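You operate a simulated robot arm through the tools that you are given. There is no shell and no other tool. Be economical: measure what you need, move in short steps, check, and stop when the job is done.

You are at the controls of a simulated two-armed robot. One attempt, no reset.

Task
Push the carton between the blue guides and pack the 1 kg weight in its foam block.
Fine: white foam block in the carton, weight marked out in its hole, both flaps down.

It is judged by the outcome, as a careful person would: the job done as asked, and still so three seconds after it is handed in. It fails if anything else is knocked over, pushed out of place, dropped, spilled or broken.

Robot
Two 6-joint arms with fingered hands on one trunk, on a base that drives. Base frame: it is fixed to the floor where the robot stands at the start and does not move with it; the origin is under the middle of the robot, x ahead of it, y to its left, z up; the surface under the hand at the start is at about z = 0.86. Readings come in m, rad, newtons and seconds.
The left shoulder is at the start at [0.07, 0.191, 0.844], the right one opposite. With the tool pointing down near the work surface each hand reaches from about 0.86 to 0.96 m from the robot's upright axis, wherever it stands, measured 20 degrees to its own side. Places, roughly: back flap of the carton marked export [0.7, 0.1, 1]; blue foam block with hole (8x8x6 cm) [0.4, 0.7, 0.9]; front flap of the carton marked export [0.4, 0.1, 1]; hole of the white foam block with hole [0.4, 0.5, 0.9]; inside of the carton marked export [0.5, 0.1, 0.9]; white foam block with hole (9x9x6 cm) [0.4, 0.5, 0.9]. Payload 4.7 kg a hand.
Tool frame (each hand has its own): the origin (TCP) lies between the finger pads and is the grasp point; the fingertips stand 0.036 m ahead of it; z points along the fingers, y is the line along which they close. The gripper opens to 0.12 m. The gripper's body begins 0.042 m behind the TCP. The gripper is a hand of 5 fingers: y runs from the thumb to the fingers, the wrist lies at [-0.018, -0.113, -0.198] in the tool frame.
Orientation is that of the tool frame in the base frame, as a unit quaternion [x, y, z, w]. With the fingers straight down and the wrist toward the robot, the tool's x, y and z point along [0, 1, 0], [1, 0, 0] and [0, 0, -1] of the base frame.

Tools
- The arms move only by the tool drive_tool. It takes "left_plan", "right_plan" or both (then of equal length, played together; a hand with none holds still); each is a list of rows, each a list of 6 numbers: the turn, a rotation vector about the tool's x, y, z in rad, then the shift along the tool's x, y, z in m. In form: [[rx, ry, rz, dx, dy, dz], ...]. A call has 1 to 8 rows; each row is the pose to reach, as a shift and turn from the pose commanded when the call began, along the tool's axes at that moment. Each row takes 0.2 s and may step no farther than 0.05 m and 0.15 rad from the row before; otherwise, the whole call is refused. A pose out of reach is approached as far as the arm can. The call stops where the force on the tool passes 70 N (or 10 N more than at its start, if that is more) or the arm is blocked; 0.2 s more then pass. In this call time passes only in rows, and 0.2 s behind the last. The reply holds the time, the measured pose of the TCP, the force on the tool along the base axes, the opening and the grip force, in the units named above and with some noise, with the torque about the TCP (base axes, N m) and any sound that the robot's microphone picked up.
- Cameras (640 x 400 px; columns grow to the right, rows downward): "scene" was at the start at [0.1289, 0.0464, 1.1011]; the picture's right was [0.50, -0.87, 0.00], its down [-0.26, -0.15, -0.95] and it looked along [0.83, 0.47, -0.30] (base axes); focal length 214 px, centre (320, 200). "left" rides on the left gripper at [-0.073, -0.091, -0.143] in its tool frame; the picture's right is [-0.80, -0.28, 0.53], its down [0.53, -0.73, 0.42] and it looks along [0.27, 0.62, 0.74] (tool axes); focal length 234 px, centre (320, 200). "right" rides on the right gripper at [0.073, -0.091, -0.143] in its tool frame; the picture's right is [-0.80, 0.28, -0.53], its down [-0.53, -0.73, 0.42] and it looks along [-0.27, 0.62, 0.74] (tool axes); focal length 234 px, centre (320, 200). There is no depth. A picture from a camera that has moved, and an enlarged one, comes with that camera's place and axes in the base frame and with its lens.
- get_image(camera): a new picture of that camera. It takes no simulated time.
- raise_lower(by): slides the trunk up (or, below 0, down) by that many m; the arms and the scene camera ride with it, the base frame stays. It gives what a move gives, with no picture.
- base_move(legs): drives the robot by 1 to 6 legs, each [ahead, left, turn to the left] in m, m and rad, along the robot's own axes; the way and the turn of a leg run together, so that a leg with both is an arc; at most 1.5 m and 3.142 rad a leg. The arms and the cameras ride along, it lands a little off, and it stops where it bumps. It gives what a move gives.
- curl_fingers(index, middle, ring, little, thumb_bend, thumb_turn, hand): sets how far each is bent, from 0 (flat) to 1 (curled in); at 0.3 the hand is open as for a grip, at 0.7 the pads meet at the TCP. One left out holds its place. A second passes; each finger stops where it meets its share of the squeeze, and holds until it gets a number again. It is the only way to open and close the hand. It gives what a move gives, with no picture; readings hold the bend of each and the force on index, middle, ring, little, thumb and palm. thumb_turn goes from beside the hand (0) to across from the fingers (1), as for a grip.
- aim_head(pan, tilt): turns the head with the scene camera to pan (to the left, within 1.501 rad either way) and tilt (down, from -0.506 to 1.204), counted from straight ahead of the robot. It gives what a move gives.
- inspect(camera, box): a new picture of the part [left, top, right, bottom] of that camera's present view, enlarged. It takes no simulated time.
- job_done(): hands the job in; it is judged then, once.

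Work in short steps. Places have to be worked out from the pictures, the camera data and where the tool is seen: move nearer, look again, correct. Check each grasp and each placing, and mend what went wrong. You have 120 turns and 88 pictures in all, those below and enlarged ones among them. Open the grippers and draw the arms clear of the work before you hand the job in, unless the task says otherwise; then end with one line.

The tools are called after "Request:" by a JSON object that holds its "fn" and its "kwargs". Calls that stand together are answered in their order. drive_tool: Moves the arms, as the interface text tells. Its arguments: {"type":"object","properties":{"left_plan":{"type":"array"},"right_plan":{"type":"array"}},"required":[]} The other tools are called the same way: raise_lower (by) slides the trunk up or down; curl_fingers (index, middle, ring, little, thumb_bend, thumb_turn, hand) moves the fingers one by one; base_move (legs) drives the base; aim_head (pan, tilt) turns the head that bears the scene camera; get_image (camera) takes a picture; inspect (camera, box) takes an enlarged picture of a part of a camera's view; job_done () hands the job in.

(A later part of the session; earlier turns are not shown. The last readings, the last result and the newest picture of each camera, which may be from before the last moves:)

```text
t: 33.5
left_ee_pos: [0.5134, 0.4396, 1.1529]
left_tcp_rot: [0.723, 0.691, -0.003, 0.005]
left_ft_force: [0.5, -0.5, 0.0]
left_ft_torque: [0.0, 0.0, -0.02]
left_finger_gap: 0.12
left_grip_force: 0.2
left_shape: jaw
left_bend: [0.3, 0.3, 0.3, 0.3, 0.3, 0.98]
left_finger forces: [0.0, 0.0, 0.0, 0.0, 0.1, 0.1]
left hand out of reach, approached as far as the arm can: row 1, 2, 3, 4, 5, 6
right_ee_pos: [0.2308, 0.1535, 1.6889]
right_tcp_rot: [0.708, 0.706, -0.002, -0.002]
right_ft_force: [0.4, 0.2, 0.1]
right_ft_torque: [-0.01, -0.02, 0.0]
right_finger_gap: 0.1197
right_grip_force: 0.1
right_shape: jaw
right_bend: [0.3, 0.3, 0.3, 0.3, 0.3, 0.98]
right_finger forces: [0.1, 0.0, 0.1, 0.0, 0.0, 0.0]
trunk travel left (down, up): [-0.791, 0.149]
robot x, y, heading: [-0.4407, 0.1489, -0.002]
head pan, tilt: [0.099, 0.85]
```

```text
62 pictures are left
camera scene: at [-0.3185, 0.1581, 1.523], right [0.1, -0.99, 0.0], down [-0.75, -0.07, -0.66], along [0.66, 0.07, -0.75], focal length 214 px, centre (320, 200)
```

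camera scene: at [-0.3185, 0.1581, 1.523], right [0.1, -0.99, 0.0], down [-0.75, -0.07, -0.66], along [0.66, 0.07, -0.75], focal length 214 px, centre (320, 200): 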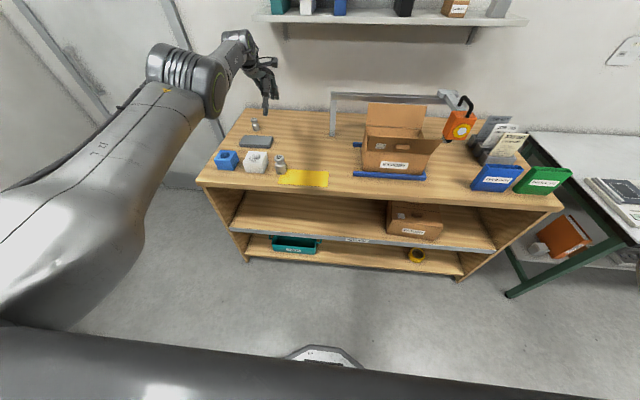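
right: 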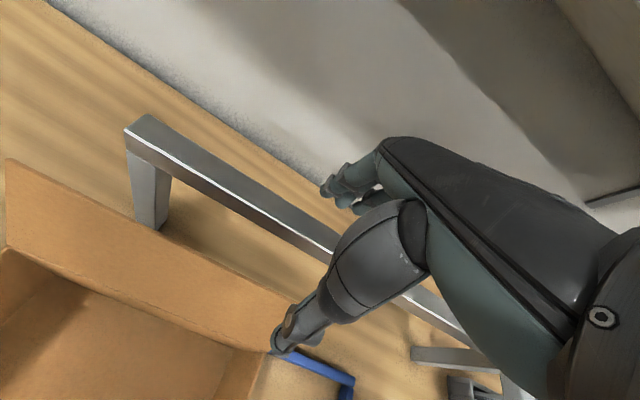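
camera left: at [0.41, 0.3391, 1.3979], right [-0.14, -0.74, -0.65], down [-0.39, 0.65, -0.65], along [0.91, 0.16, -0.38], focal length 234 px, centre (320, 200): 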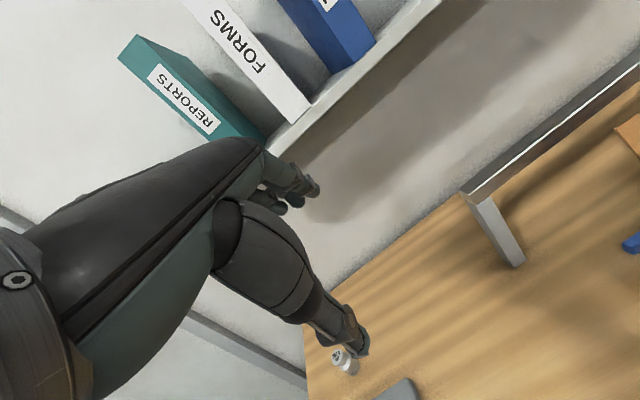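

The hand points down, but with the trunk this high the arm can't come in closer than r≈1.0 m. The quoted working range holds with the trunk low, so I'll lower the trunk in stages and lift the hand relative to it.

Request:
{"fn": "raise_lower", "kwargs": {"by": -0.1}}

Request:
{"fn": "drive_tool", "kwargs": {"left_plan": [[0, 0, 0, 0, -0.01, -0.035], [0, 0, 0, 0, -0.02, -0.07], [0, 0, 0, 0, -0.03, -0.105], [0, 0, 0, 0, -0.04, -0.14]]}}

Request:
{"fn": "raise_lower", "kwargs": {"by": -0.14}}

Request:
{"fn": "drive_tool", "kwargs": {"left_plan": [[0, 0, 0, 0, -0.01, -0.035], [0, 0, 0, 0, -0.02, -0.07], [0, 0, 0, 0, -0.03, -0.105], [0, 0, 0, 0, -0.04, -0.14]]}}

```text
t: 34.8
left_ee_pos: [0.5135, 0.4389, 1.0527]
left_tcp_rot: [0.722, 0.692, -0.002, 0.005]
left_ft_force: [-0.1, 0.8, 0.5]
left_ft_torque: [0.0, -0.01, -0.01]
left_finger_gap: 0.1194
left_grip_force: 0.0
left_shape: jaw
left_bend: [0.3, 0.3, 0.3, 0.3, 0.3, 0.98]
left_finger forces: [0.0, 0.0, 0.0, 0.0, 0.1, 0.1]
right_ee_pos: [0.2305, 0.153, 1.5875]
right_tcp_rot: [0.708, 0.706, -0.002, -0.002]
right_ft_force: [0.3, -0.4, -0.2]
right_ft_torque: [0.01, 0.01, 0.05]
right_finger_gap: 0.1198
right_grip_force: 0.0
right_shape: jaw
right_bend: [0.3, 0.3, 0.3, 0.3, 0.3, 0.98]
right_finger forces: [0.0, 0.0, 0.0, 0.0, 0.1, 0.0]
trunk travel left (down, up): [-0.691, 0.249]
robot x, y, heading: [-0.4444, 0.1493, 0.006]
head pan, tilt: [0.099, 0.85]
```

```text
t: 35.8
left_ee_pos: [0.4963, 0.4458, 1.1957]
left_tcp_rot: [0.724, 0.69, -0.002, 0.005]
left_ft_force: [0.9, -0.5, -0.7]
left_ft_torque: [0.04, -0.04, 0.0]
left_finger_gap: 0.12
left_grip_force: 0.0
left_shape: jaw
left_bend: [0.3, 0.3, 0.3, 0.3, 0.3, 0.98]
left_finger forces: [0.0, 0.0, 0.1, 0.0, 0.0, 0.0]
left hand out of reach, approached as far as the arm can: row 1, 2, 3, 4
right_ee_pos: [0.2285, 0.1528, 1.5888]
right_tcp_rot: [0.708, 0.707, -0.001, 0.001]
right_ft_force: [0.7, -0.2, -0.2]
right_ft_torque: [-0.01, 0.01, 0.0]
right_finger_gap: 0.1201
right_grip_force: 0.1
right_shape: jaw
right_bend: [0.3, 0.3, 0.3, 0.3, 0.3, 0.98]
right_finger forces: [0.1, 0.0, 0.0, 0.0, 0.0, 0.0]
trunk travel left (down, up): [-0.691, 0.249]
robot x, y, heading: [-0.4451, 0.1492, 0.003]
head pan, tilt: [0.099, 0.85]
```

```text
t: 37.5
left_ee_pos: [0.4953, 0.4461, 1.0549]
left_tcp_rot: [0.724, 0.69, -0.002, 0.004]
left_ft_force: [0.0, 1.2, 0.4]
left_ft_torque: [-0.03, 0.01, 0.01]
left_finger_gap: 0.12
left_grip_force: 0.0
left_shape: jaw
left_bend: [0.3, 0.3, 0.3, 0.3, 0.3, 0.98]
left_finger forces: [0.0, 0.1, 0.0, 0.0, 0.0, 0.0]
right_ee_pos: [0.2306, 0.1532, 1.4478]
right_tcp_rot: [0.708, 0.707, -0.001, -0.002]
right_ft_force: [0.1, 0.2, -1.1]
right_ft_torque: [0.02, -0.01, -0.03]
right_finger_gap: 0.1199
right_grip_force: 0.1
right_shape: jaw
right_bend: [0.3, 0.3, 0.3, 0.3, 0.3, 0.98]
right_finger forces: [0.1, 0.0, 0.0, 0.1, 0.0, 0.0]
trunk travel left (down, up): [-0.551, 0.389]
robot x, y, heading: [-0.4431, 0.1489, -0.003]
head pan, tilt: [0.099, 0.85]
```

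```text
t: 38.5
left_ee_pos: [0.4565, 0.4501, 1.1833]
left_tcp_rot: [0.726, 0.688, -0.002, 0.003]
left_ft_force: [0.1, -0.1, -0.1]
left_ft_torque: [-0.03, 0.01, 0.05]
left_finger_gap: 0.1199
left_grip_force: 0.0
left_shape: jaw
left_bend: [0.3, 0.3, 0.3, 0.3, 0.3, 0.98]
left_finger forces: [0.0, 0.0, 0.0, 0.0, 0.1, 0.0]
left hand out of reach, approached as far as the arm can: row 4
right_ee_pos: [0.2294, 0.1524, 1.4492]
right_tcp_rot: [0.708, 0.706, -0.001, -0.001]
right_ft_force: [0.2, -1.3, 1.3]
right_ft_torque: [0.05, -0.02, 0.0]
right_finger_gap: 0.1201
right_grip_force: 0.1
right_shape: jaw
right_bend: [0.3, 0.3, 0.3, 0.3, 0.3, 0.98]
right_finger forces: [0.0, 0.0, 0.0, 0.0, 0.0, 0.0]
trunk travel left (down, up): [-0.551, 0.389]
robot x, y, heading: [-0.4428, 0.1526, -0.002]
head pan, tilt: [0.099, 0.85]
```

The arm is now inside its working range. I'll lower the trunk another 0.13 m, move above the weight and look.

Request:
{"fn": "raise_lower", "kwargs": {"by": -0.1}}

Request:
{"fn": "drive_tool", "kwargs": {"left_plan": [[0, 0, -0.025, -0.015, -0.022, 0.0], [0, 0, -0.05, -0.03, -0.044, 0.0]]}}

Request:
{"fn": "aim_head", "kwargs": {"pan": 0.3, "tilt": 0.45}}

Request:
{"fn": "get_image", "kwargs": {"camera": "scene"}}

Request:
{"fn": "get_image", "kwargs": {"camera": "left"}}

```text
t: 39.8
left_ee_pos: [0.4574, 0.4503, 1.0827]
left_tcp_rot: [0.726, 0.688, -0.002, 0.003]
left_ft_force: [0.5, 0.6, 0.3]
left_ft_torque: [-0.03, 0.0, -0.03]
left_finger_gap: 0.1199
left_grip_force: 0.1
left_shape: jaw
left_bend: [0.3, 0.3, 0.3, 0.3, 0.3, 0.98]
left_finger forces: [0.1, 0.0, 0.0, 0.1, 0.0, 0.0]
right_ee_pos: [0.2298, 0.1541, 1.3485]
right_tcp_rot: [0.708, 0.707, -0.001, -0.001]
right_ft_force: [-0.6, 1.5, 0.6]
right_ft_torque: [0.04, -0.02, -0.02]
right_finger_gap: 0.1197
right_grip_force: 0.0
right_shape: jaw
right_bend: [0.3, 0.3, 0.3, 0.3, 0.3, 0.98]
right_finger forces: [0.0, 0.0, 0.0, 0.1, 0.0, 0.1]
trunk travel left (down, up): [-0.451, 0.489]
robot x, y, heading: [-0.4456, 0.1496, -0.003]
head pan, tilt: [0.099, 0.85]
```

```text
t: 40.4
left_ee_pos: [0.4542, 0.4554, 1.0895]
left_tcp_rot: [0.723, 0.691, -0.001, 0.003]
left_ft_force: [-0.2, -0.3, 0.3]
left_ft_torque: [0.03, -0.02, 0.0]
left_finger_gap: 0.1199
left_grip_force: 0.1
left_shape: jaw
left_bend: [0.3, 0.3, 0.3, 0.3, 0.3, 0.98]
left_finger forces: [0.1, 0.0, 0.0, 0.0, 0.0, 0.0]
left hand out of reach, approached as far as the arm can: row 1, 2
right_ee_pos: [0.2291, 0.1533, 1.3483]
right_tcp_rot: [0.708, 0.706, -0.001, -0.001]
right_ft_force: [0.4, -1.5, 0.6]
right_ft_torque: [0.01, 0.0, 0.0]
right_finger_gap: 0.1199
right_grip_force: 0.1
right_shape: jaw
right_bend: [0.3, 0.3, 0.3, 0.3, 0.3, 0.98]
right_finger forces: [0.0, 0.0, 0.1, 0.0, 0.0, 0.0]
trunk travel left (down, up): [-0.451, 0.489]
robot x, y, heading: [-0.4449, 0.1523, -0.0]
head pan, tilt: [0.099, 0.85]
```

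```text
t: 41.3
left_ee_pos: [0.4549, 0.4552, 1.0891]
left_tcp_rot: [0.724, 0.69, -0.001, 0.002]
left_ft_force: [0.4, -0.2, -0.2]
left_ft_torque: [0.0, 0.0, -0.02]
left_finger_gap: 0.1198
left_grip_force: 0.0
left_shape: jaw
left_bend: [0.3, 0.3, 0.3, 0.3, 0.3, 0.98]
left_finger forces: [0.1, 0.0, 0.0, 0.2, 0.1, 0.1]
right_ee_pos: [0.229, 0.1535, 1.3487]
right_tcp_rot: [0.708, 0.706, -0.001, -0.001]
right_ft_force: [0.9, 0.4, -0.3]
right_ft_torque: [0.02, 0.02, -0.01]
right_finger_gap: 0.1196
right_grip_force: 0.1
right_shape: jaw
right_bend: [0.3, 0.3, 0.3, 0.3, 0.3, 0.98]
right_finger forces: [0.0, 0.0, 0.1, 0.0, 0.1, 0.1]
trunk travel left (down, up): [-0.451, 0.489]
robot x, y, heading: [-0.4434, 0.1521, 0.003]
head pan, tilt: [0.3, 0.45]
```

```text
61 pictures are left
camera scene: at [-0.3087, 0.1774, 1.2173], right [0.3, -0.96, 0.0], down [-0.42, -0.13, -0.9], along [0.86, 0.27, -0.44], focal length 214 px, centre (320, 200)
```

scene: 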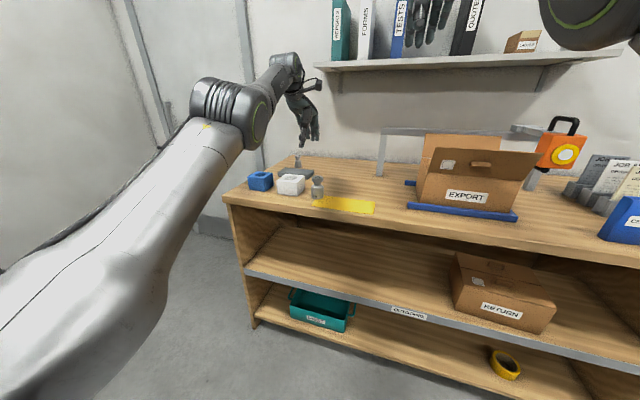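

```text
60 pictures are left
camera left: at [0.3599, 0.3876, 1.2333], right [-0.31, -0.79, -0.52], down [-0.71, 0.56, -0.43], along [0.63, 0.23, -0.74], focal length 234 px, centre (320, 200)
```

left: 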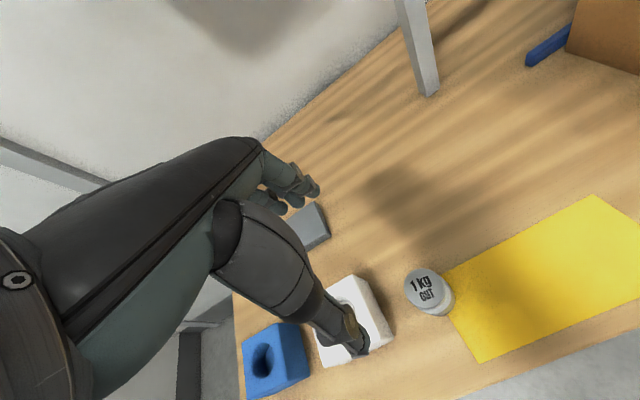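

Radius 0.95 m is what this posture gives, so I'll place the hand with the base instead. I'll lower the trunk 0.07 m, shift the base (−0.042, −0.038) to bring the hand over the weight, and check.

Request:
{"fn": "raise_lower", "kwargs": {"by": -0.07}}

Request:
{"fn": "base_move", "kwargs": {"legs": [[-0.042, -0.038, 0]]}}

Request:
{"fn": "get_image", "kwargs": {"camera": "left"}}

Request:
{"fn": "inspect", "kwargs": {"camera": "scene", "box": [230, 80, 400, 225]}}

```text
t: 42.4
left_ee_pos: [0.4533, 0.4558, 1.0208]
left_tcp_rot: [0.724, 0.69, 0.0, 0.002]
left_ft_force: [0.0, 0.8, 0.6]
left_ft_torque: [-0.01, -0.01, -0.01]
left_finger_gap: 0.1198
left_grip_force: 0.0
left_shape: jaw
left_bend: [0.3, 0.3, 0.3, 0.3, 0.3, 0.98]
left_finger forces: [0.0, 0.0, 0.1, 0.0, 0.1, 0.0]
right_ee_pos: [0.229, 0.1529, 1.2786]
right_tcp_rot: [0.708, 0.707, -0.001, -0.001]
right_ft_force: [-0.3, 0.4, 0.3]
right_ft_torque: [-0.01, -0.02, 0.03]
right_finger_gap: 0.12
right_grip_force: 0.1
right_shape: jaw
right_bend: [0.3, 0.3, 0.3, 0.3, 0.3, 0.98]
right_finger forces: [0.0, 0.0, 0.0, 0.0, 0.0, 0.0]
trunk travel left (down, up): [-0.381, 0.559]
robot x, y, heading: [-0.4446, 0.1514, 0.001]
head pan, tilt: [0.3, 0.45]
```

```text
t: 43.3
left_ee_pos: [0.4128, 0.4176, 1.0202]
left_tcp_rot: [0.723, 0.691, -0.001, 0.002]
left_ft_force: [0.6, 0.0, -0.3]
left_ft_torque: [0.03, -0.02, 0.01]
left_finger_gap: 0.1195
left_grip_force: 0.1
left_shape: jaw
left_bend: [0.3, 0.3, 0.3, 0.3, 0.3, 0.98]
left_finger forces: [0.0, 0.1, 0.0, 0.0, 0.0, 0.1]
right_ee_pos: [0.188, 0.117, 1.2784]
right_tcp_rot: [0.708, 0.707, -0.002, -0.002]
right_ft_force: [-0.2, 0.0, 0.4]
right_ft_torque: [0.01, -0.02, 0.01]
right_finger_gap: 0.1198
right_grip_force: 0.0
right_shape: jaw
right_bend: [0.3, 0.3, 0.3, 0.3, 0.3, 0.98]
right_finger forces: [0.0, 0.0, 0.1, 0.0, 0.1, 0.0]
trunk travel left (down, up): [-0.381, 0.559]
robot x, y, heading: [-0.485, 0.1107, 0.004]
head pan, tilt: [0.3, 0.45]
```

```text
59 pictures are left
camera left: at [0.317, 0.3507, 1.1641], right [-0.31, -0.79, -0.52], down [-0.71, 0.56, -0.43], along [0.63, 0.24, -0.74], focal length 234 px, centre (320, 200)
```

left: 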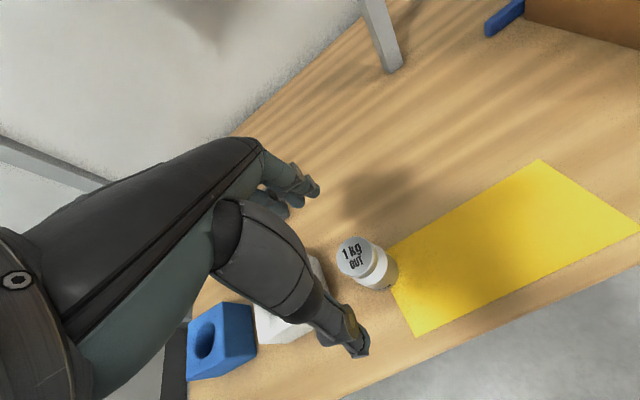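

```text
2.76 times, centred on (315, 152) of scene
camera zoom: at [-0.3511, 0.1396, 1.1474], right [0.3, -0.95, 0.0], down [-0.42, -0.13, -0.9], along [0.86, 0.27, -0.43], focal length 592 px, centre (334, 331)
```

zoom: 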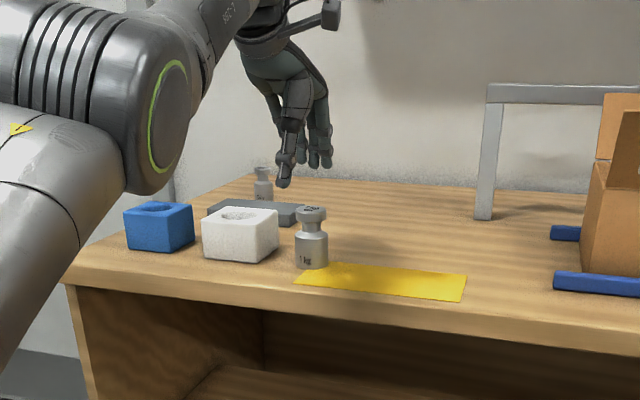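

Both cameras put the weight's axis at about (0.417, 0.413) with the knob top at z≈0.942. I'll correct the hand by 4 mm and descend around the knob to TCP z≈0.936.

Request:
{"fn": "drive_tool", "kwargs": {"left_plan": [[0, 0, 0, -0.0043, 0.0042, 0.02], [0, 0, 0, -0.0043, 0.0042, 0.045], [0, 0, 0, -0.0043, 0.0042, 0.065], [0, 0, 0, -0.0043, 0.0042, 0.084]]}}

Request:
{"fn": "get_image", "kwargs": {"camera": "left"}}

Request:
{"fn": "inspect", "kwargs": {"camera": "scene", "box": [260, 110, 360, 210]}}

```text
t: 44.3
left_ee_pos: [0.4401, 0.4152, 0.9404]
left_tcp_rot: [0.723, 0.691, -0.001, 0.003]
left_ft_force: [-0.3, 0.7, 0.2]
left_ft_torque: [0.03, 0.02, 0.01]
left_finger_gap: 0.1197
left_grip_force: 0.1
left_shape: jaw
left_bend: [0.3, 0.3, 0.3, 0.3, 0.3, 0.98]
left_finger forces: [0.0, 0.0, 0.0, 0.0, 0.0, 0.1]
left hand out of reach, approached as far as the arm can: row 2, 3, 4
right_ee_pos: [0.1895, 0.1176, 1.2787]
right_tcp_rot: [0.707, 0.707, -0.001, -0.002]
right_ft_force: [0.0, 0.7, 0.4]
right_ft_torque: [-0.01, 0.01, 0.02]
right_finger_gap: 0.1199
right_grip_force: 0.0
right_shape: jaw
right_bend: [0.3, 0.3, 0.3, 0.3, 0.3, 0.98]
right_finger forces: [0.1, 0.0, 0.1, 0.0, 0.0, 0.0]
trunk travel left (down, up): [-0.381, 0.559]
robot x, y, heading: [-0.4846, 0.1153, 0.003]
head pan, tilt: [0.3, 0.45]
```

```text
57 pictures are left
camera left: at [0.3453, 0.3482, 1.0852], right [-0.31, -0.79, -0.52], down [-0.71, 0.56, -0.43], along [0.63, 0.23, -0.74], focal length 234 px, centre (320, 200)
```

left: 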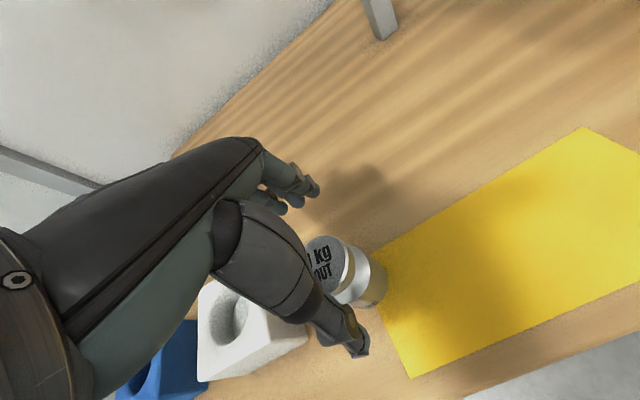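

```text
4.00 times, centred on (310, 160) of scene
camera zoom: at [-0.3501, 0.1403, 1.1473], right [0.3, -0.95, 0.0], down [-0.42, -0.13, -0.9], along [0.86, 0.27, -0.44], focal length 858 px, centre (360, 360)
```

zoom: 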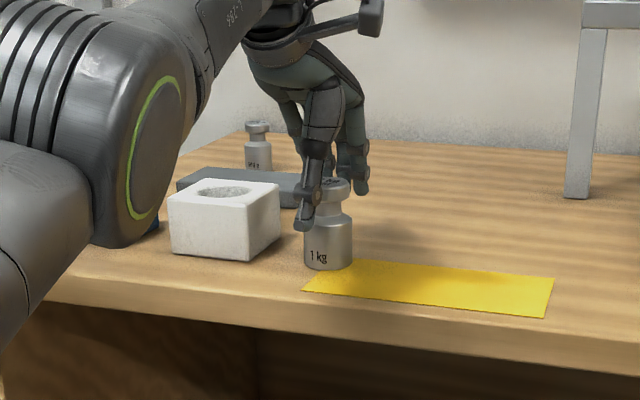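

The arm's minimum radius pushed the hand 23 mm too far out in x. I'll shift the base back by that much to centre the knob between the thumb and fingers.

Request:
{"fn": "base_move", "kwargs": {"legs": [[-0.023, -0.002, 0]]}}

Request:
{"fn": "get_image", "kwargs": {"camera": "left"}}

Request:
{"fn": "inspect", "kwargs": {"camera": "scene", "box": [260, 110, 360, 210]}}

```text
t: 45.1
left_ee_pos: [0.4174, 0.4146, 0.9403]
left_tcp_rot: [0.723, 0.691, -0.002, 0.002]
left_ft_force: [-0.2, -0.3, -0.2]
left_ft_torque: [-0.01, 0.0, -0.01]
left_finger_gap: 0.1197
left_grip_force: 0.2
left_shape: jaw
left_bend: [0.3, 0.3, 0.3, 0.3, 0.3, 0.98]
left_finger forces: [0.0, 0.1, 0.1, 0.0, 0.0, 0.1]
right_ee_pos: [0.166, 0.1149, 1.2765]
right_tcp_rot: [0.707, 0.707, -0.002, -0.002]
right_ft_force: [-0.1, -0.1, 0.1]
right_ft_torque: [0.03, -0.01, 0.0]
right_finger_gap: 0.1201
right_grip_force: 0.1
right_shape: jaw
right_bend: [0.3, 0.3, 0.3, 0.3, 0.3, 0.98]
right_finger forces: [0.0, 0.0, 0.0, 0.1, 0.0, 0.0]
trunk travel left (down, up): [-0.381, 0.559]
robot x, y, heading: [-0.5106, 0.1105, 0.002]
head pan, tilt: [0.3, 0.45]
```

```text
55 pictures are left
camera left: at [0.323, 0.3462, 1.0846], right [-0.32, -0.79, -0.52], down [-0.71, 0.56, -0.43], along [0.63, 0.23, -0.74], focal length 234 px, centre (320, 200)
```

left: 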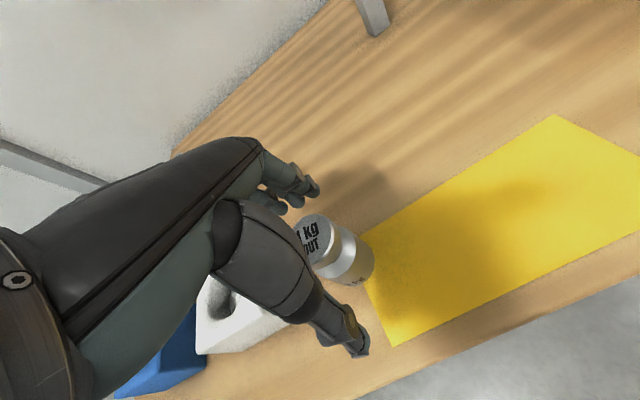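

```text
4.00 times, centred on (310, 160) of scene
camera zoom: at [-0.3724, 0.1384, 1.1471], right [0.3, -0.95, 0.0], down [-0.42, -0.13, -0.9], along [0.86, 0.27, -0.44], focal length 858 px, centre (360, 360)
```

zoom: 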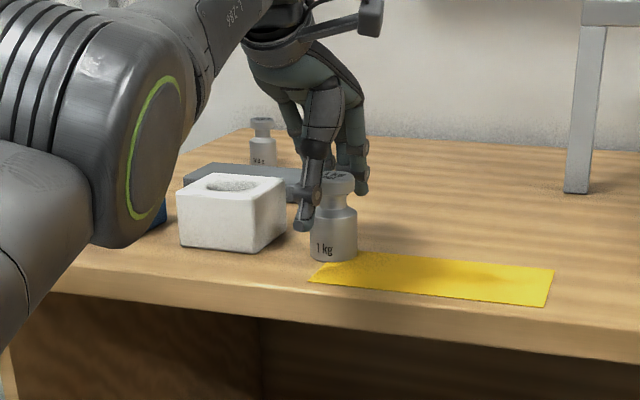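

The TCP projects right onto the knob. The pads are near the knob's top, so I'll lower the trunk 1 cm and then close the fingers and thumb gently.

Request:
{"fn": "raise_lower", "kwargs": {"by": -0.011}}

Request:
{"fn": "curl_fingers", "kwargs": {"hand": "left", "index": 0.5, "middle": 0.5, "ring": 0.5, "little": 0.5, "thumb_bend": 0.5}}

Request:
{"fn": "inspect", "kwargs": {"camera": "left", "box": [220, 130, 420, 380]}}

Request:
{"fn": "inspect", "kwargs": {"camera": "scene", "box": [270, 120, 350, 190]}}

```text
t: 45.7
left_ee_pos: [0.4161, 0.4137, 0.9311]
left_tcp_rot: [0.723, 0.691, 0.0, 0.002]
left_ft_force: [0.1, 0.3, 0.6]
left_ft_torque: [0.01, 0.01, 0.02]
left_finger_gap: 0.12
left_grip_force: 0.1
left_shape: jaw
left_bend: [0.3, 0.3, 0.3, 0.3, 0.3, 0.98]
left_finger forces: [0.0, 0.0, 0.0, 0.0, 0.0, 0.0]
right_ee_pos: [0.1645, 0.1155, 1.2685]
right_tcp_rot: [0.707, 0.707, -0.001, -0.002]
right_ft_force: [-0.1, 0.7, -1.0]
right_ft_torque: [0.02, -0.04, 0.0]
right_finger_gap: 0.1199
right_grip_force: 0.1
right_shape: jaw
right_bend: [0.3, 0.3, 0.3, 0.3, 0.3, 0.98]
right_finger forces: [0.0, 0.0, 0.0, 0.0, 0.1, 0.1]
trunk travel left (down, up): [-0.37, 0.57]
robot x, y, heading: [-0.5103, 0.1123, -0.001]
head pan, tilt: [0.3, 0.45]
```

```text
t: 46.7
left_ee_pos: [0.4162, 0.4145, 0.9297]
left_tcp_rot: [0.723, 0.691, 0.0, 0.001]
left_ft_force: [-0.4, 0.0, 0.1]
left_ft_torque: [0.04, 0.0, -0.04]
left_finger_gap: 0.0638
left_grip_force: 0.1
left_shape: fingers
left_bend: [0.5, 0.5, 0.5, 0.5, 0.5, 0.98]
left_finger forces: [0.0, 0.0, 0.0, 0.1, 0.1, 0.0]
right_ee_pos: [0.1647, 0.1146, 1.2683]
right_tcp_rot: [0.708, 0.706, -0.001, -0.001]
right_ft_force: [0.2, 0.5, -0.1]
right_ft_torque: [0.0, 0.0, 0.02]
right_finger_gap: 0.12
right_grip_force: 0.0
right_shape: jaw
right_bend: [0.3, 0.3, 0.3, 0.3, 0.3, 0.98]
right_finger forces: [0.0, 0.0, 0.1, 0.0, 0.0, 0.0]
trunk travel left (down, up): [-0.37, 0.57]
robot x, y, heading: [-0.5054, 0.1156, -0.001]
head pan, tilt: [0.3, 0.45]
```

```text
1.60 times, centred on (320, 255) of left
camera zoom: at [0.322, 0.346, 1.0746], right [-0.31, -0.79, -0.52], down [-0.71, 0.56, -0.43], along [0.63, 0.23, -0.74], focal length 375 px, centre (320, 112)
```

zoom: 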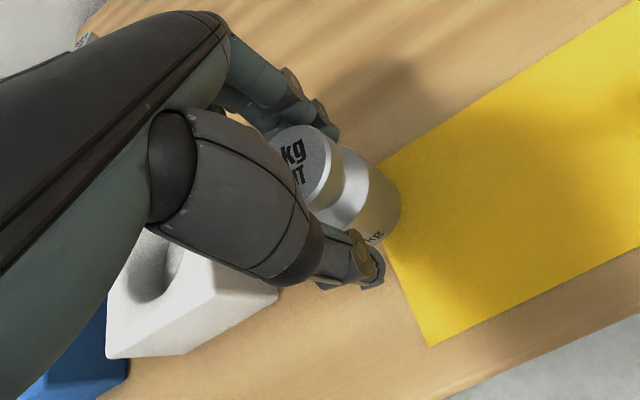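

```text
5.71 times, centred on (310, 155) of scene
camera zoom: at [-0.3734, 0.1381, 1.1364], right [0.3, -0.95, 0.0], down [-0.42, -0.13, -0.9], along [0.86, 0.27, -0.44], focal length 1226 px, centre (377, 457)
```

zoom: 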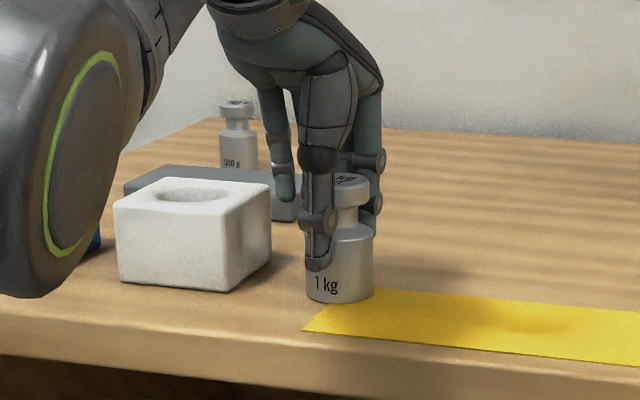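

With the pads this low, the tips are beside the weight's body and would hit the foam later. I'll raise the hand 12 mm so the tips come in at the neck, and shift it 5 mm toward the weight's axis.

Request:
{"fn": "drive_tool", "kwargs": {"left_plan": [[0, 0, 0, -0.002, 0, -0.007], [0, 0, 0, -0.005, 0, -0.013]]}}

Request:
{"fn": "curl_fingers", "kwargs": {"hand": "left", "index": 0.75, "middle": 0.75, "ring": 0.75, "little": 0.75, "thumb_bend": 0.75}}

Request:
{"fn": "inspect", "kwargs": {"camera": "left", "box": [220, 130, 420, 380]}}

Request:
{"fn": "inspect", "kwargs": {"camera": "scene", "box": [270, 120, 350, 190]}}

```text
t: 47.3
left_ee_pos: [0.4164, 0.4125, 0.9387]
left_tcp_rot: [0.724, 0.69, 0.001, 0.004]
left_ft_force: [-0.8, -0.1, -0.5]
left_ft_torque: [0.04, 0.01, 0.0]
left_finger_gap: 0.0636
left_grip_force: 0.0
left_shape: fingers
left_bend: [0.5, 0.5, 0.5, 0.5, 0.5, 0.98]
left_finger forces: [0.0, 0.0, 0.0, 0.0, 0.1, 0.0]
left hand out of reach, approached as far as the arm can: row 2
right_ee_pos: [0.1668, 0.1145, 1.2659]
right_tcp_rot: [0.708, 0.707, -0.001, -0.001]
right_ft_force: [-0.8, 0.0, 1.3]
right_ft_torque: [0.01, 0.05, 0.01]
right_finger_gap: 0.1199
right_grip_force: 0.1
right_shape: jaw
right_bend: [0.3, 0.3, 0.3, 0.3, 0.3, 0.98]
right_finger forces: [0.0, 0.0, 0.0, 0.0, 0.0, 0.0]
trunk travel left (down, up): [-0.37, 0.57]
robot x, y, heading: [-0.5106, 0.1097, 0.001]
head pan, tilt: [0.3, 0.45]
```

```text
t: 48.3
left_ee_pos: [0.4161, 0.4113, 0.9389]
left_tcp_rot: [0.724, 0.69, 0.001, 0.004]
left_ft_force: [3.1, 1.5, 3.4]
left_ft_torque: [0.03, 0.02, -0.06]
left_finger_gap: 0.0415
left_grip_force: 18.0
left_shape: fingers
left_bend: [0.59, 0.62, 0.75, 0.75, 0.59, 0.96]
left_finger forces: [9.0, 9.3, 0.0, 0.0, 17.2, 0.0]
right_ee_pos: [0.1654, 0.1144, 1.2672]
right_tcp_rot: [0.707, 0.708, -0.002, -0.002]
right_ft_force: [-0.8, -0.1, 0.0]
right_ft_torque: [0.01, -0.03, 0.0]
right_finger_gap: 0.1196
right_grip_force: 0.2
right_shape: jaw
right_bend: [0.3, 0.3, 0.3, 0.3, 0.3, 0.98]
right_finger forces: [0.0, 0.0, 0.0, 0.1, 0.0, 0.1]
trunk travel left (down, up): [-0.37, 0.57]
robot x, y, heading: [-0.5099, 0.1108, -0.0]
head pan, tilt: [0.3, 0.45]
```

```text
1.60 times, centred on (320, 255) of left
camera zoom: at [0.3202, 0.3437, 1.0824], right [-0.31, -0.79, -0.52], down [-0.7, 0.56, -0.43], along [0.64, 0.23, -0.73], focal length 375 px, centre (320, 112)
```

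zoom: 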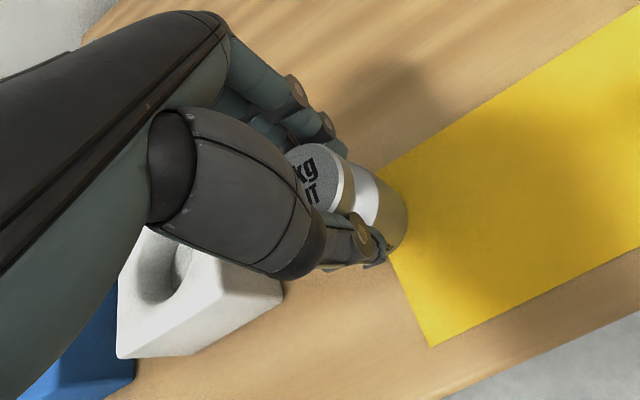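

```text
5.71 times, centred on (310, 155) of scene
camera zoom: at [-0.3734, 0.1382, 1.1364], right [0.3, -0.95, 0.0], down [-0.42, -0.13, -0.9], along [0.86, 0.27, -0.44], focal length 1226 px, centre (377, 457)
```

zoom: 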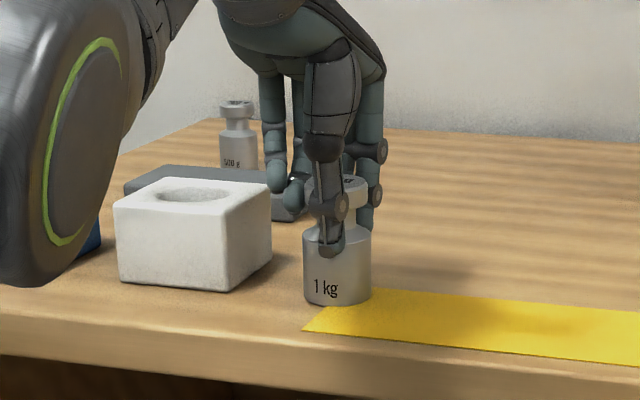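

The knob is held at 18 N by the thumb, index and middle finger. I'll lift straight up 0.09 m with the trunk and check.

Request:
{"fn": "raise_lower", "kwargs": {"by": 0.09}}

Request:
{"fn": "get_image", "kwargs": {"camera": "left"}}

Request:
{"fn": "inspect", "kwargs": {"camera": "scene", "box": [240, 110, 370, 210]}}

```text
t: 49.6
left_ee_pos: [0.4177, 0.4123, 1.0266]
left_tcp_rot: [0.724, 0.69, 0.0, 0.003]
left_ft_force: [0.8, -0.5, -9.6]
left_ft_torque: [0.02, -0.05, 0.0]
left_finger_gap: 0.0303
left_grip_force: 15.5
left_shape: fingers
left_bend: [0.63, 0.65, 0.75, 0.75, 0.62, 0.96]
left_finger forces: [8.0, 9.5, 0.0, 0.0, 13.6, 0.0]
right_ee_pos: [0.1677, 0.1149, 1.3556]
right_tcp_rot: [0.707, 0.707, -0.002, -0.002]
right_ft_force: [-0.5, -0.6, -0.1]
right_ft_torque: [-0.01, 0.01, 0.04]
right_finger_gap: 0.1198
right_grip_force: 0.1
right_shape: jaw
right_bend: [0.3, 0.3, 0.3, 0.3, 0.3, 0.98]
right_finger forces: [0.0, 0.1, 0.1, 0.0, 0.0, 0.0]
trunk travel left (down, up): [-0.46, 0.48]
robot x, y, heading: [-0.51, 0.1081, 0.003]
head pan, tilt: [0.3, 0.45]
```

```text
49 pictures are left
camera left: at [0.322, 0.3442, 1.1702], right [-0.31, -0.79, -0.52], down [-0.7, 0.56, -0.43], along [0.64, 0.23, -0.74], focal length 234 px, centre (320, 200)
```

left: 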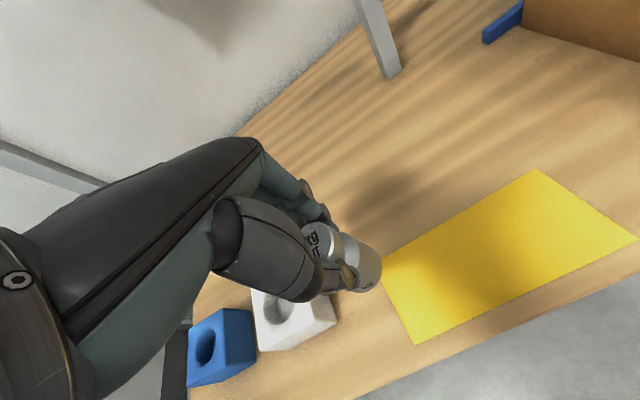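

```text
4.00 times, centred on (305, 160) of scene
camera zoom: at [-0.3715, 0.1387, 1.2261], right [0.3, -0.95, 0.0], down [-0.42, -0.13, -0.9], along [0.86, 0.27, -0.44], focal length 858 px, centre (380, 360)
```

zoom: 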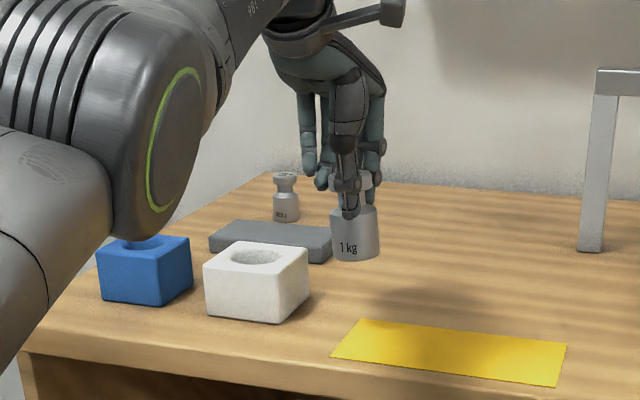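

The weight is held securely, with the tips hooked under the knob at the neck. Views from several positions put the hole at (0.437, 0.532), about 6 cm across against a 5 cm weight. I'll raise 2 cm, shift the base (+0.021, +0.121) and check.

Request:
{"fn": "raise_lower", "kwargs": {"by": 0.02}}

Request:
{"fn": "base_move", "kwargs": {"legs": [[0.021, 0.121, 0]]}}

Request:
{"fn": "get_image", "kwargs": {"camera": "left"}}

Request:
{"fn": "inspect", "kwargs": {"camera": "scene", "box": [240, 110, 370, 210]}}

```text
t: 50.2
left_ee_pos: [0.4169, 0.4115, 1.0461]
left_tcp_rot: [0.724, 0.69, 0.001, 0.003]
left_ft_force: [-0.3, 0.0, -10.8]
left_ft_torque: [0.06, -0.02, 0.0]
left_finger_gap: 0.0303
left_grip_force: 15.7
left_shape: fingers
left_bend: [0.63, 0.65, 0.75, 0.75, 0.62, 0.96]
left_finger forces: [7.9, 9.6, 0.0, 0.1, 13.7, 0.0]
right_ee_pos: [0.1674, 0.1161, 1.3754]
right_tcp_rot: [0.707, 0.707, -0.001, -0.001]
right_ft_force: [0.9, -0.9, 0.2]
right_ft_torque: [-0.03, 0.0, -0.02]
right_finger_gap: 0.1197
right_grip_force: 0.2
right_shape: jaw
right_bend: [0.3, 0.3, 0.3, 0.3, 0.3, 0.98]
right_finger forces: [0.0, 0.0, 0.0, 0.0, 0.0, 0.0]
trunk travel left (down, up): [-0.48, 0.46]
robot x, y, heading: [-0.5107, 0.1094, 0.005]
head pan, tilt: [0.3, 0.45]
```

```text
t: 51.5
left_ee_pos: [0.4396, 0.5331, 1.048]
left_tcp_rot: [0.723, 0.691, 0.001, 0.003]
left_ft_force: [0.7, 0.3, -9.9]
left_ft_torque: [0.02, -0.03, -0.01]
left_finger_gap: 0.0305
left_grip_force: 15.1
left_shape: fingers
left_bend: [0.63, 0.65, 0.75, 0.75, 0.62, 0.96]
left_finger forces: [8.0, 9.1, 0.1, 0.0, 13.6, 0.1]
right_ee_pos: [0.1869, 0.2348, 1.376]
right_tcp_rot: [0.707, 0.707, -0.001, -0.003]
right_ft_force: [0.6, 0.4, -0.1]
right_ft_torque: [0.0, -0.01, -0.01]
right_finger_gap: 0.12
right_grip_force: 0.1
right_shape: jaw
right_bend: [0.3, 0.3, 0.3, 0.3, 0.3, 0.98]
right_finger forces: [0.1, 0.0, 0.0, 0.0, 0.1, 0.1]
trunk travel left (down, up): [-0.48, 0.46]
robot x, y, heading: [-0.4873, 0.2279, -0.002]
head pan, tilt: [0.3, 0.45]
```

```text
47 pictures are left
camera left: at [0.3422, 0.4642, 1.1911], right [-0.31, -0.79, -0.52], down [-0.7, 0.56, -0.43], along [0.64, 0.23, -0.73], focal length 234 px, centre (320, 200)
```

left: 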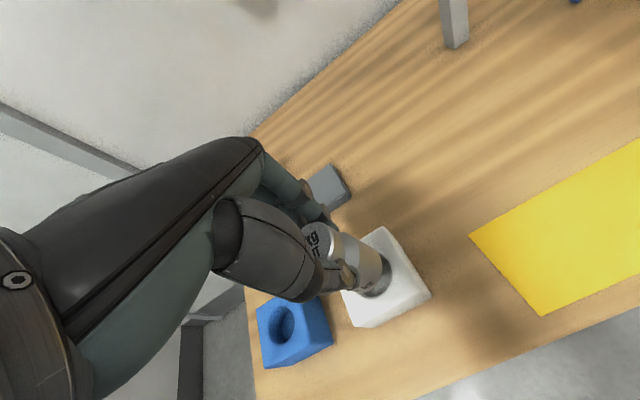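

```text
4.00 times, centred on (305, 160) of scene
camera zoom: at [-0.3513, 0.2589, 1.2462], right [0.3, -0.95, 0.0], down [-0.42, -0.13, -0.9], along [0.86, 0.27, -0.44], focal length 858 px, centre (380, 360)
```

zoom: 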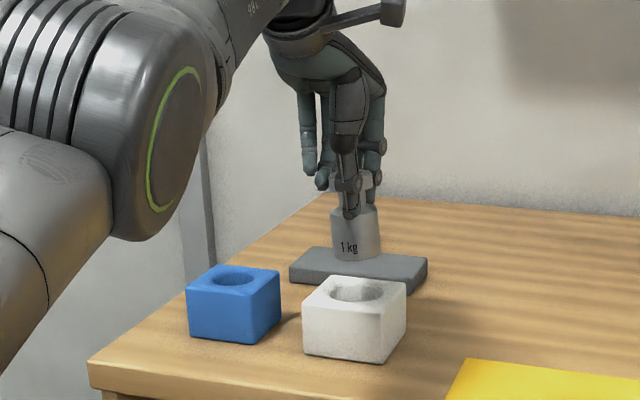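

The column alignment looks right in the scene view. I'll zoom the hand camera to check the weight's bottom against the hole.

Request:
{"fn": "inspect", "kwargs": {"camera": "left", "box": [280, 200, 440, 340]}}

Request:
{"fn": "inspect", "kwargs": {"camera": "scene", "box": [300, 130, 350, 210]}}

```text
2.86 times, centred on (360, 270) of left
camera zoom: at [0.3422, 0.4642, 1.1911], right [-0.31, -0.79, -0.52], down [-0.7, 0.56, -0.43], along [0.64, 0.23, -0.73], focal length 669 px, centre (206, 0)
```

zoom: 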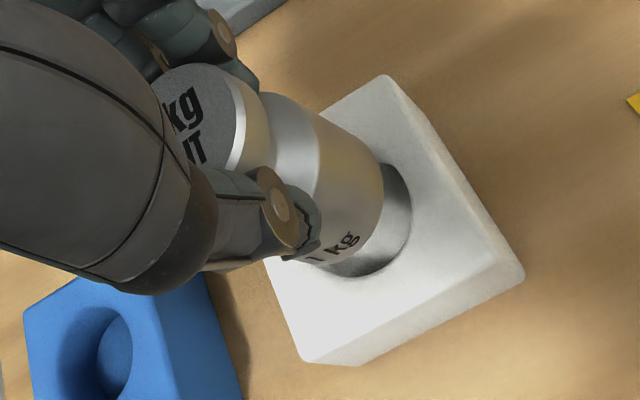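

```text
5.00 times, centred on (325, 170) of scene
camera zoom: at [-0.3513, 0.2589, 1.2462], right [0.3, -0.95, 0.0], down [-0.42, -0.13, -0.9], along [0.86, 0.27, -0.44], focal length 1072 px, centre (295, 350)
```

zoom: 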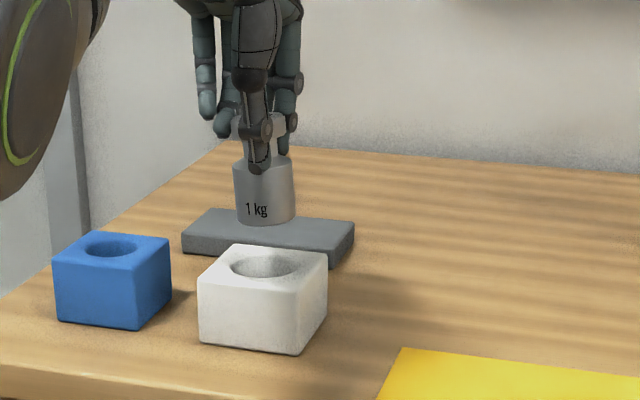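

Relative to the hole at (0.440, 0.533), the weight's bottom sits about (0.433, 0.528). I'll shift the hand (+7, +5 mm), lower the trunk 4 cm and look again.

Request:
{"fn": "drive_tool", "kwargs": {"left_plan": [[0, 0, 0, 0.0025, 0.0035, 0], [0, 0, 0, 0.005, 0.007, 0]]}}

Request:
{"fn": "raise_lower", "kwargs": {"by": -0.035}}

Request:
{"fn": "inspect", "kwargs": {"camera": "left", "box": [280, 200, 440, 340]}}

Request:
{"fn": "inspect", "kwargs": {"camera": "scene", "box": [290, 130, 360, 210]}}

```text
t: 52.1
left_ee_pos: [0.4388, 0.5364, 1.0436]
left_tcp_rot: [0.724, 0.69, 0.001, 0.003]
left_ft_force: [0.5, 0.7, -9.7]
left_ft_torque: [0.02, -0.03, -0.02]
left_finger_gap: 0.0303
left_grip_force: 15.7
left_shape: fingers
left_bend: [0.63, 0.65, 0.75, 0.75, 0.62, 0.96]
left_finger forces: [8.0, 9.0, 0.0, 0.0, 13.8, 0.0]
left hand out of reach, approached as far as the arm can: row 1, 2
right_ee_pos: [0.1879, 0.236, 1.3748]
right_tcp_rot: [0.707, 0.707, -0.002, -0.001]
right_ft_force: [-0.3, 0.1, 0.3]
right_ft_torque: [-0.01, 0.01, 0.0]
right_finger_gap: 0.1202
right_grip_force: 0.0
right_shape: jaw
right_bend: [0.3, 0.3, 0.3, 0.3, 0.3, 0.98]
right_finger forces: [0.0, 0.1, 0.0, 0.0, 0.0, 0.0]
trunk travel left (down, up): [-0.48, 0.46]
robot x, y, heading: [-0.4878, 0.2308, 0.002]
head pan, tilt: [0.3, 0.45]
```

```text
t: 52.9
left_ee_pos: [0.4389, 0.5357, 1.0113]
left_tcp_rot: [0.724, 0.69, 0.002, 0.004]
left_ft_force: [0.3, -1.1, -8.9]
left_ft_torque: [0.04, -0.08, 0.01]
left_finger_gap: 0.0304
left_grip_force: 15.3
left_shape: fingers
left_bend: [0.63, 0.65, 0.75, 0.75, 0.62, 0.96]
left_finger forces: [8.0, 9.1, 0.0, 0.1, 13.8, 0.0]
right_ee_pos: [0.1878, 0.2356, 1.3425]
right_tcp_rot: [0.707, 0.707, -0.001, -0.002]
right_ft_force: [-0.7, -0.1, 0.6]
right_ft_torque: [-0.01, -0.03, 0.0]
right_finger_gap: 0.1201
right_grip_force: 0.0
right_shape: jaw
right_bend: [0.3, 0.3, 0.3, 0.3, 0.3, 0.98]
right_finger forces: [0.0, 0.0, 0.0, 0.0, 0.0, 0.1]
trunk travel left (down, up): [-0.445, 0.495]
robot x, y, heading: [-0.4913, 0.2305, -0.001]
head pan, tilt: [0.3, 0.45]
```

```text
2.86 times, centred on (360, 270) of left
camera zoom: at [0.3425, 0.4682, 1.1546], right [-0.31, -0.79, -0.52], down [-0.7, 0.57, -0.43], along [0.64, 0.23, -0.73], focal length 669 px, centre (206, 0)
```

zoom: 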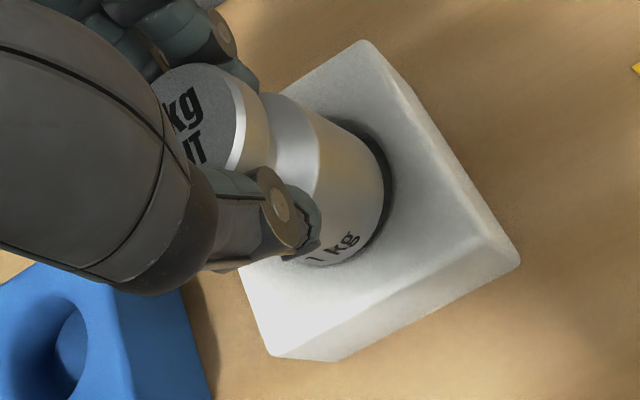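

```text
5.00 times, centred on (325, 170) of scene
camera zoom: at [-0.352, 0.2589, 1.2113], right [0.3, -0.95, 0.0], down [-0.42, -0.13, -0.9], along [0.86, 0.27, -0.44], focal length 1072 px, centre (295, 350)
```

zoom: 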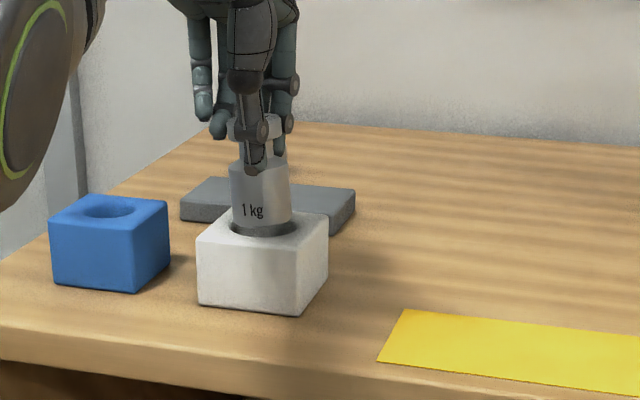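

The bottom is right at the hole's mouth and about 6–7 mm too near the robot (−x). The base can fix that, so I'll move ahead 6 mm and re-check.

Request:
{"fn": "base_move", "kwargs": {"legs": [[0.0065, 0.001, 0]]}}

Request:
{"fn": "inspect", "kwargs": {"camera": "left", "box": [280, 200, 440, 340]}}

Request:
{"fn": "inspect", "kwargs": {"camera": "scene", "box": [300, 150, 350, 200]}}

```text
t: 53.6
left_ee_pos: [0.4447, 0.538, 1.0112]
left_tcp_rot: [0.724, 0.69, 0.002, 0.005]
left_ft_force: [-0.9, 1.3, -9.6]
left_ft_torque: [0.01, -0.04, 0.0]
left_finger_gap: 0.0304
left_grip_force: 15.5
left_shape: fingers
left_bend: [0.63, 0.65, 0.75, 0.75, 0.62, 0.96]
left_finger forces: [8.0, 9.1, 0.0, 0.1, 13.9, 0.1]
right_ee_pos: [0.1925, 0.2367, 1.3425]
right_tcp_rot: [0.707, 0.707, -0.001, -0.001]
right_ft_force: [-0.1, 0.1, 0.0]
right_ft_torque: [0.01, -0.04, 0.01]
right_finger_gap: 0.1198
right_grip_force: 0.1
right_shape: jaw
right_bend: [0.3, 0.3, 0.3, 0.3, 0.3, 0.98]
right_finger forces: [0.1, 0.0, 0.0, 0.0, 0.0, 0.0]
trunk travel left (down, up): [-0.445, 0.495]
robot x, y, heading: [-0.4779, 0.234, 0.001]
head pan, tilt: [0.3, 0.45]
```

```text
2.86 times, centred on (360, 270) of left
camera zoom: at [0.3485, 0.4692, 1.155], right [-0.31, -0.79, -0.53], down [-0.7, 0.57, -0.43], along [0.64, 0.23, -0.73], focal length 669 px, centre (206, 0)
```

zoom: 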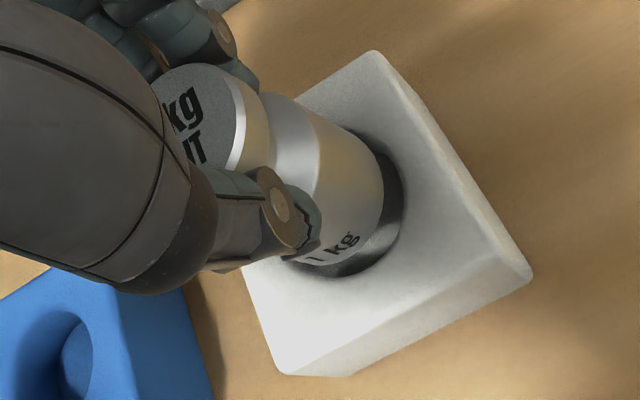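

```text
8.00 times, centred on (325, 175) of scene
camera zoom: at [-0.3459, 0.2599, 1.2114], right [0.3, -0.95, 0.0], down [-0.42, -0.13, -0.9], along [0.86, 0.27, -0.44], focal length 1716 px, centre (280, 400)
```

zoom: 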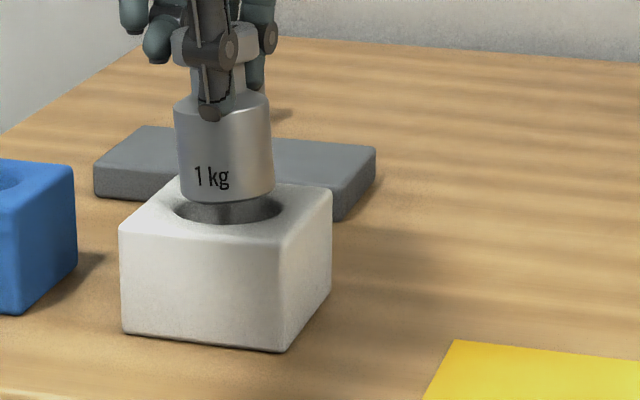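

The weight is centred over the hole in both views. I'll lower 15 mm and watch the force.

Request:
{"fn": "raise_lower", "kwargs": {"by": -0.02}}

Request:
{"fn": "inspect", "kwargs": {"camera": "scene", "box": [300, 150, 350, 200]}}

```text
t: 54.3
left_ee_pos: [0.4451, 0.5375, 0.9899]
left_tcp_rot: [0.724, 0.69, 0.001, 0.004]
left_ft_force: [0.7, 0.9, -10.3]
left_ft_torque: [0.04, -0.03, 0.02]
left_finger_gap: 0.0304
left_grip_force: 15.1
left_shape: fingers
left_bend: [0.63, 0.65, 0.75, 0.75, 0.62, 0.96]
left_finger forces: [8.0, 9.1, 0.0, 0.0, 14.0, 0.1]
right_ee_pos: [0.1935, 0.2354, 1.3213]
right_tcp_rot: [0.707, 0.708, -0.001, -0.003]
right_ft_force: [-0.4, 0.0, 0.2]
right_ft_torque: [-0.01, 0.01, 0.02]
right_finger_gap: 0.1199
right_grip_force: 0.0
right_shape: jaw
right_bend: [0.3, 0.3, 0.3, 0.3, 0.3, 0.98]
right_finger forces: [0.0, 0.0, 0.1, 0.1, 0.0, 0.0]
trunk travel left (down, up): [-0.425, 0.515]
robot x, y, heading: [-0.4848, 0.2324, 0.007]
head pan, tilt: [0.3, 0.45]
```

```text
8.00 times, centred on (325, 175) of scene
camera zoom: at [-0.3449, 0.2601, 1.1912], right [0.3, -0.95, 0.0], down [-0.42, -0.13, -0.9], along [0.86, 0.27, -0.44], focal length 1716 px, centre (280, 400)
```

zoom: 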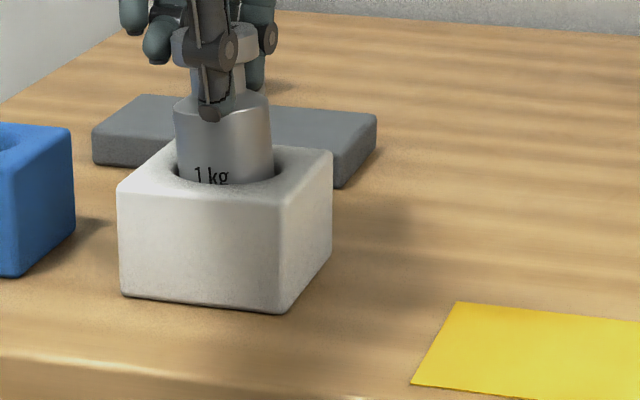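

It is entering the hole cleanly. I'll lower 2 cm more.

Request:
{"fn": "raise_lower", "kwargs": {"by": -0.018}}

Request:
{"fn": "inspect", "kwargs": {"camera": "scene", "box": [300, 140, 350, 190]}}

```text
t: 54.9
left_ee_pos: [0.4441, 0.5354, 0.9769]
left_tcp_rot: [0.724, 0.69, 0.002, 0.006]
left_ft_force: [1.7, -0.8, 2.9]
left_ft_torque: [0.12, -0.26, -0.02]
left_finger_gap: 0.0302
left_grip_force: 19.8
left_shape: fingers
left_bend: [0.63, 0.65, 0.75, 0.75, 0.62, 0.96]
left_finger forces: [8.4, 15.0, 0.0, 0.0, 16.4, 0.0]
right_ee_pos: [0.1926, 0.2356, 1.3049]
right_tcp_rot: [0.707, 0.707, -0.001, -0.001]
right_ft_force: [0.4, 0.1, 0.3]
right_ft_torque: [-0.02, 0.02, 0.02]
right_finger_gap: 0.1198
right_grip_force: 0.0
right_shape: jaw
right_bend: [0.3, 0.3, 0.3, 0.3, 0.3, 0.98]
right_finger forces: [0.0, 0.0, 0.1, 0.0, 0.0, 0.0]
trunk travel left (down, up): [-0.407, 0.533]
robot x, y, heading: [-0.4847, 0.2343, -0.001]
head pan, tilt: [0.3, 0.45]
```

```text
8.00 times, centred on (325, 165) of scene
camera zoom: at [-0.3464, 0.2595, 1.1736], right [0.3, -0.95, 0.0], down [-0.42, -0.13, -0.9], along [0.86, 0.27, -0.44], focal length 1716 px, centre (280, 480)
```

zoom: 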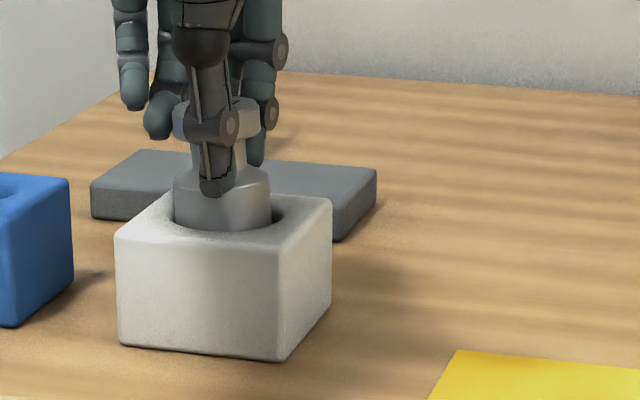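

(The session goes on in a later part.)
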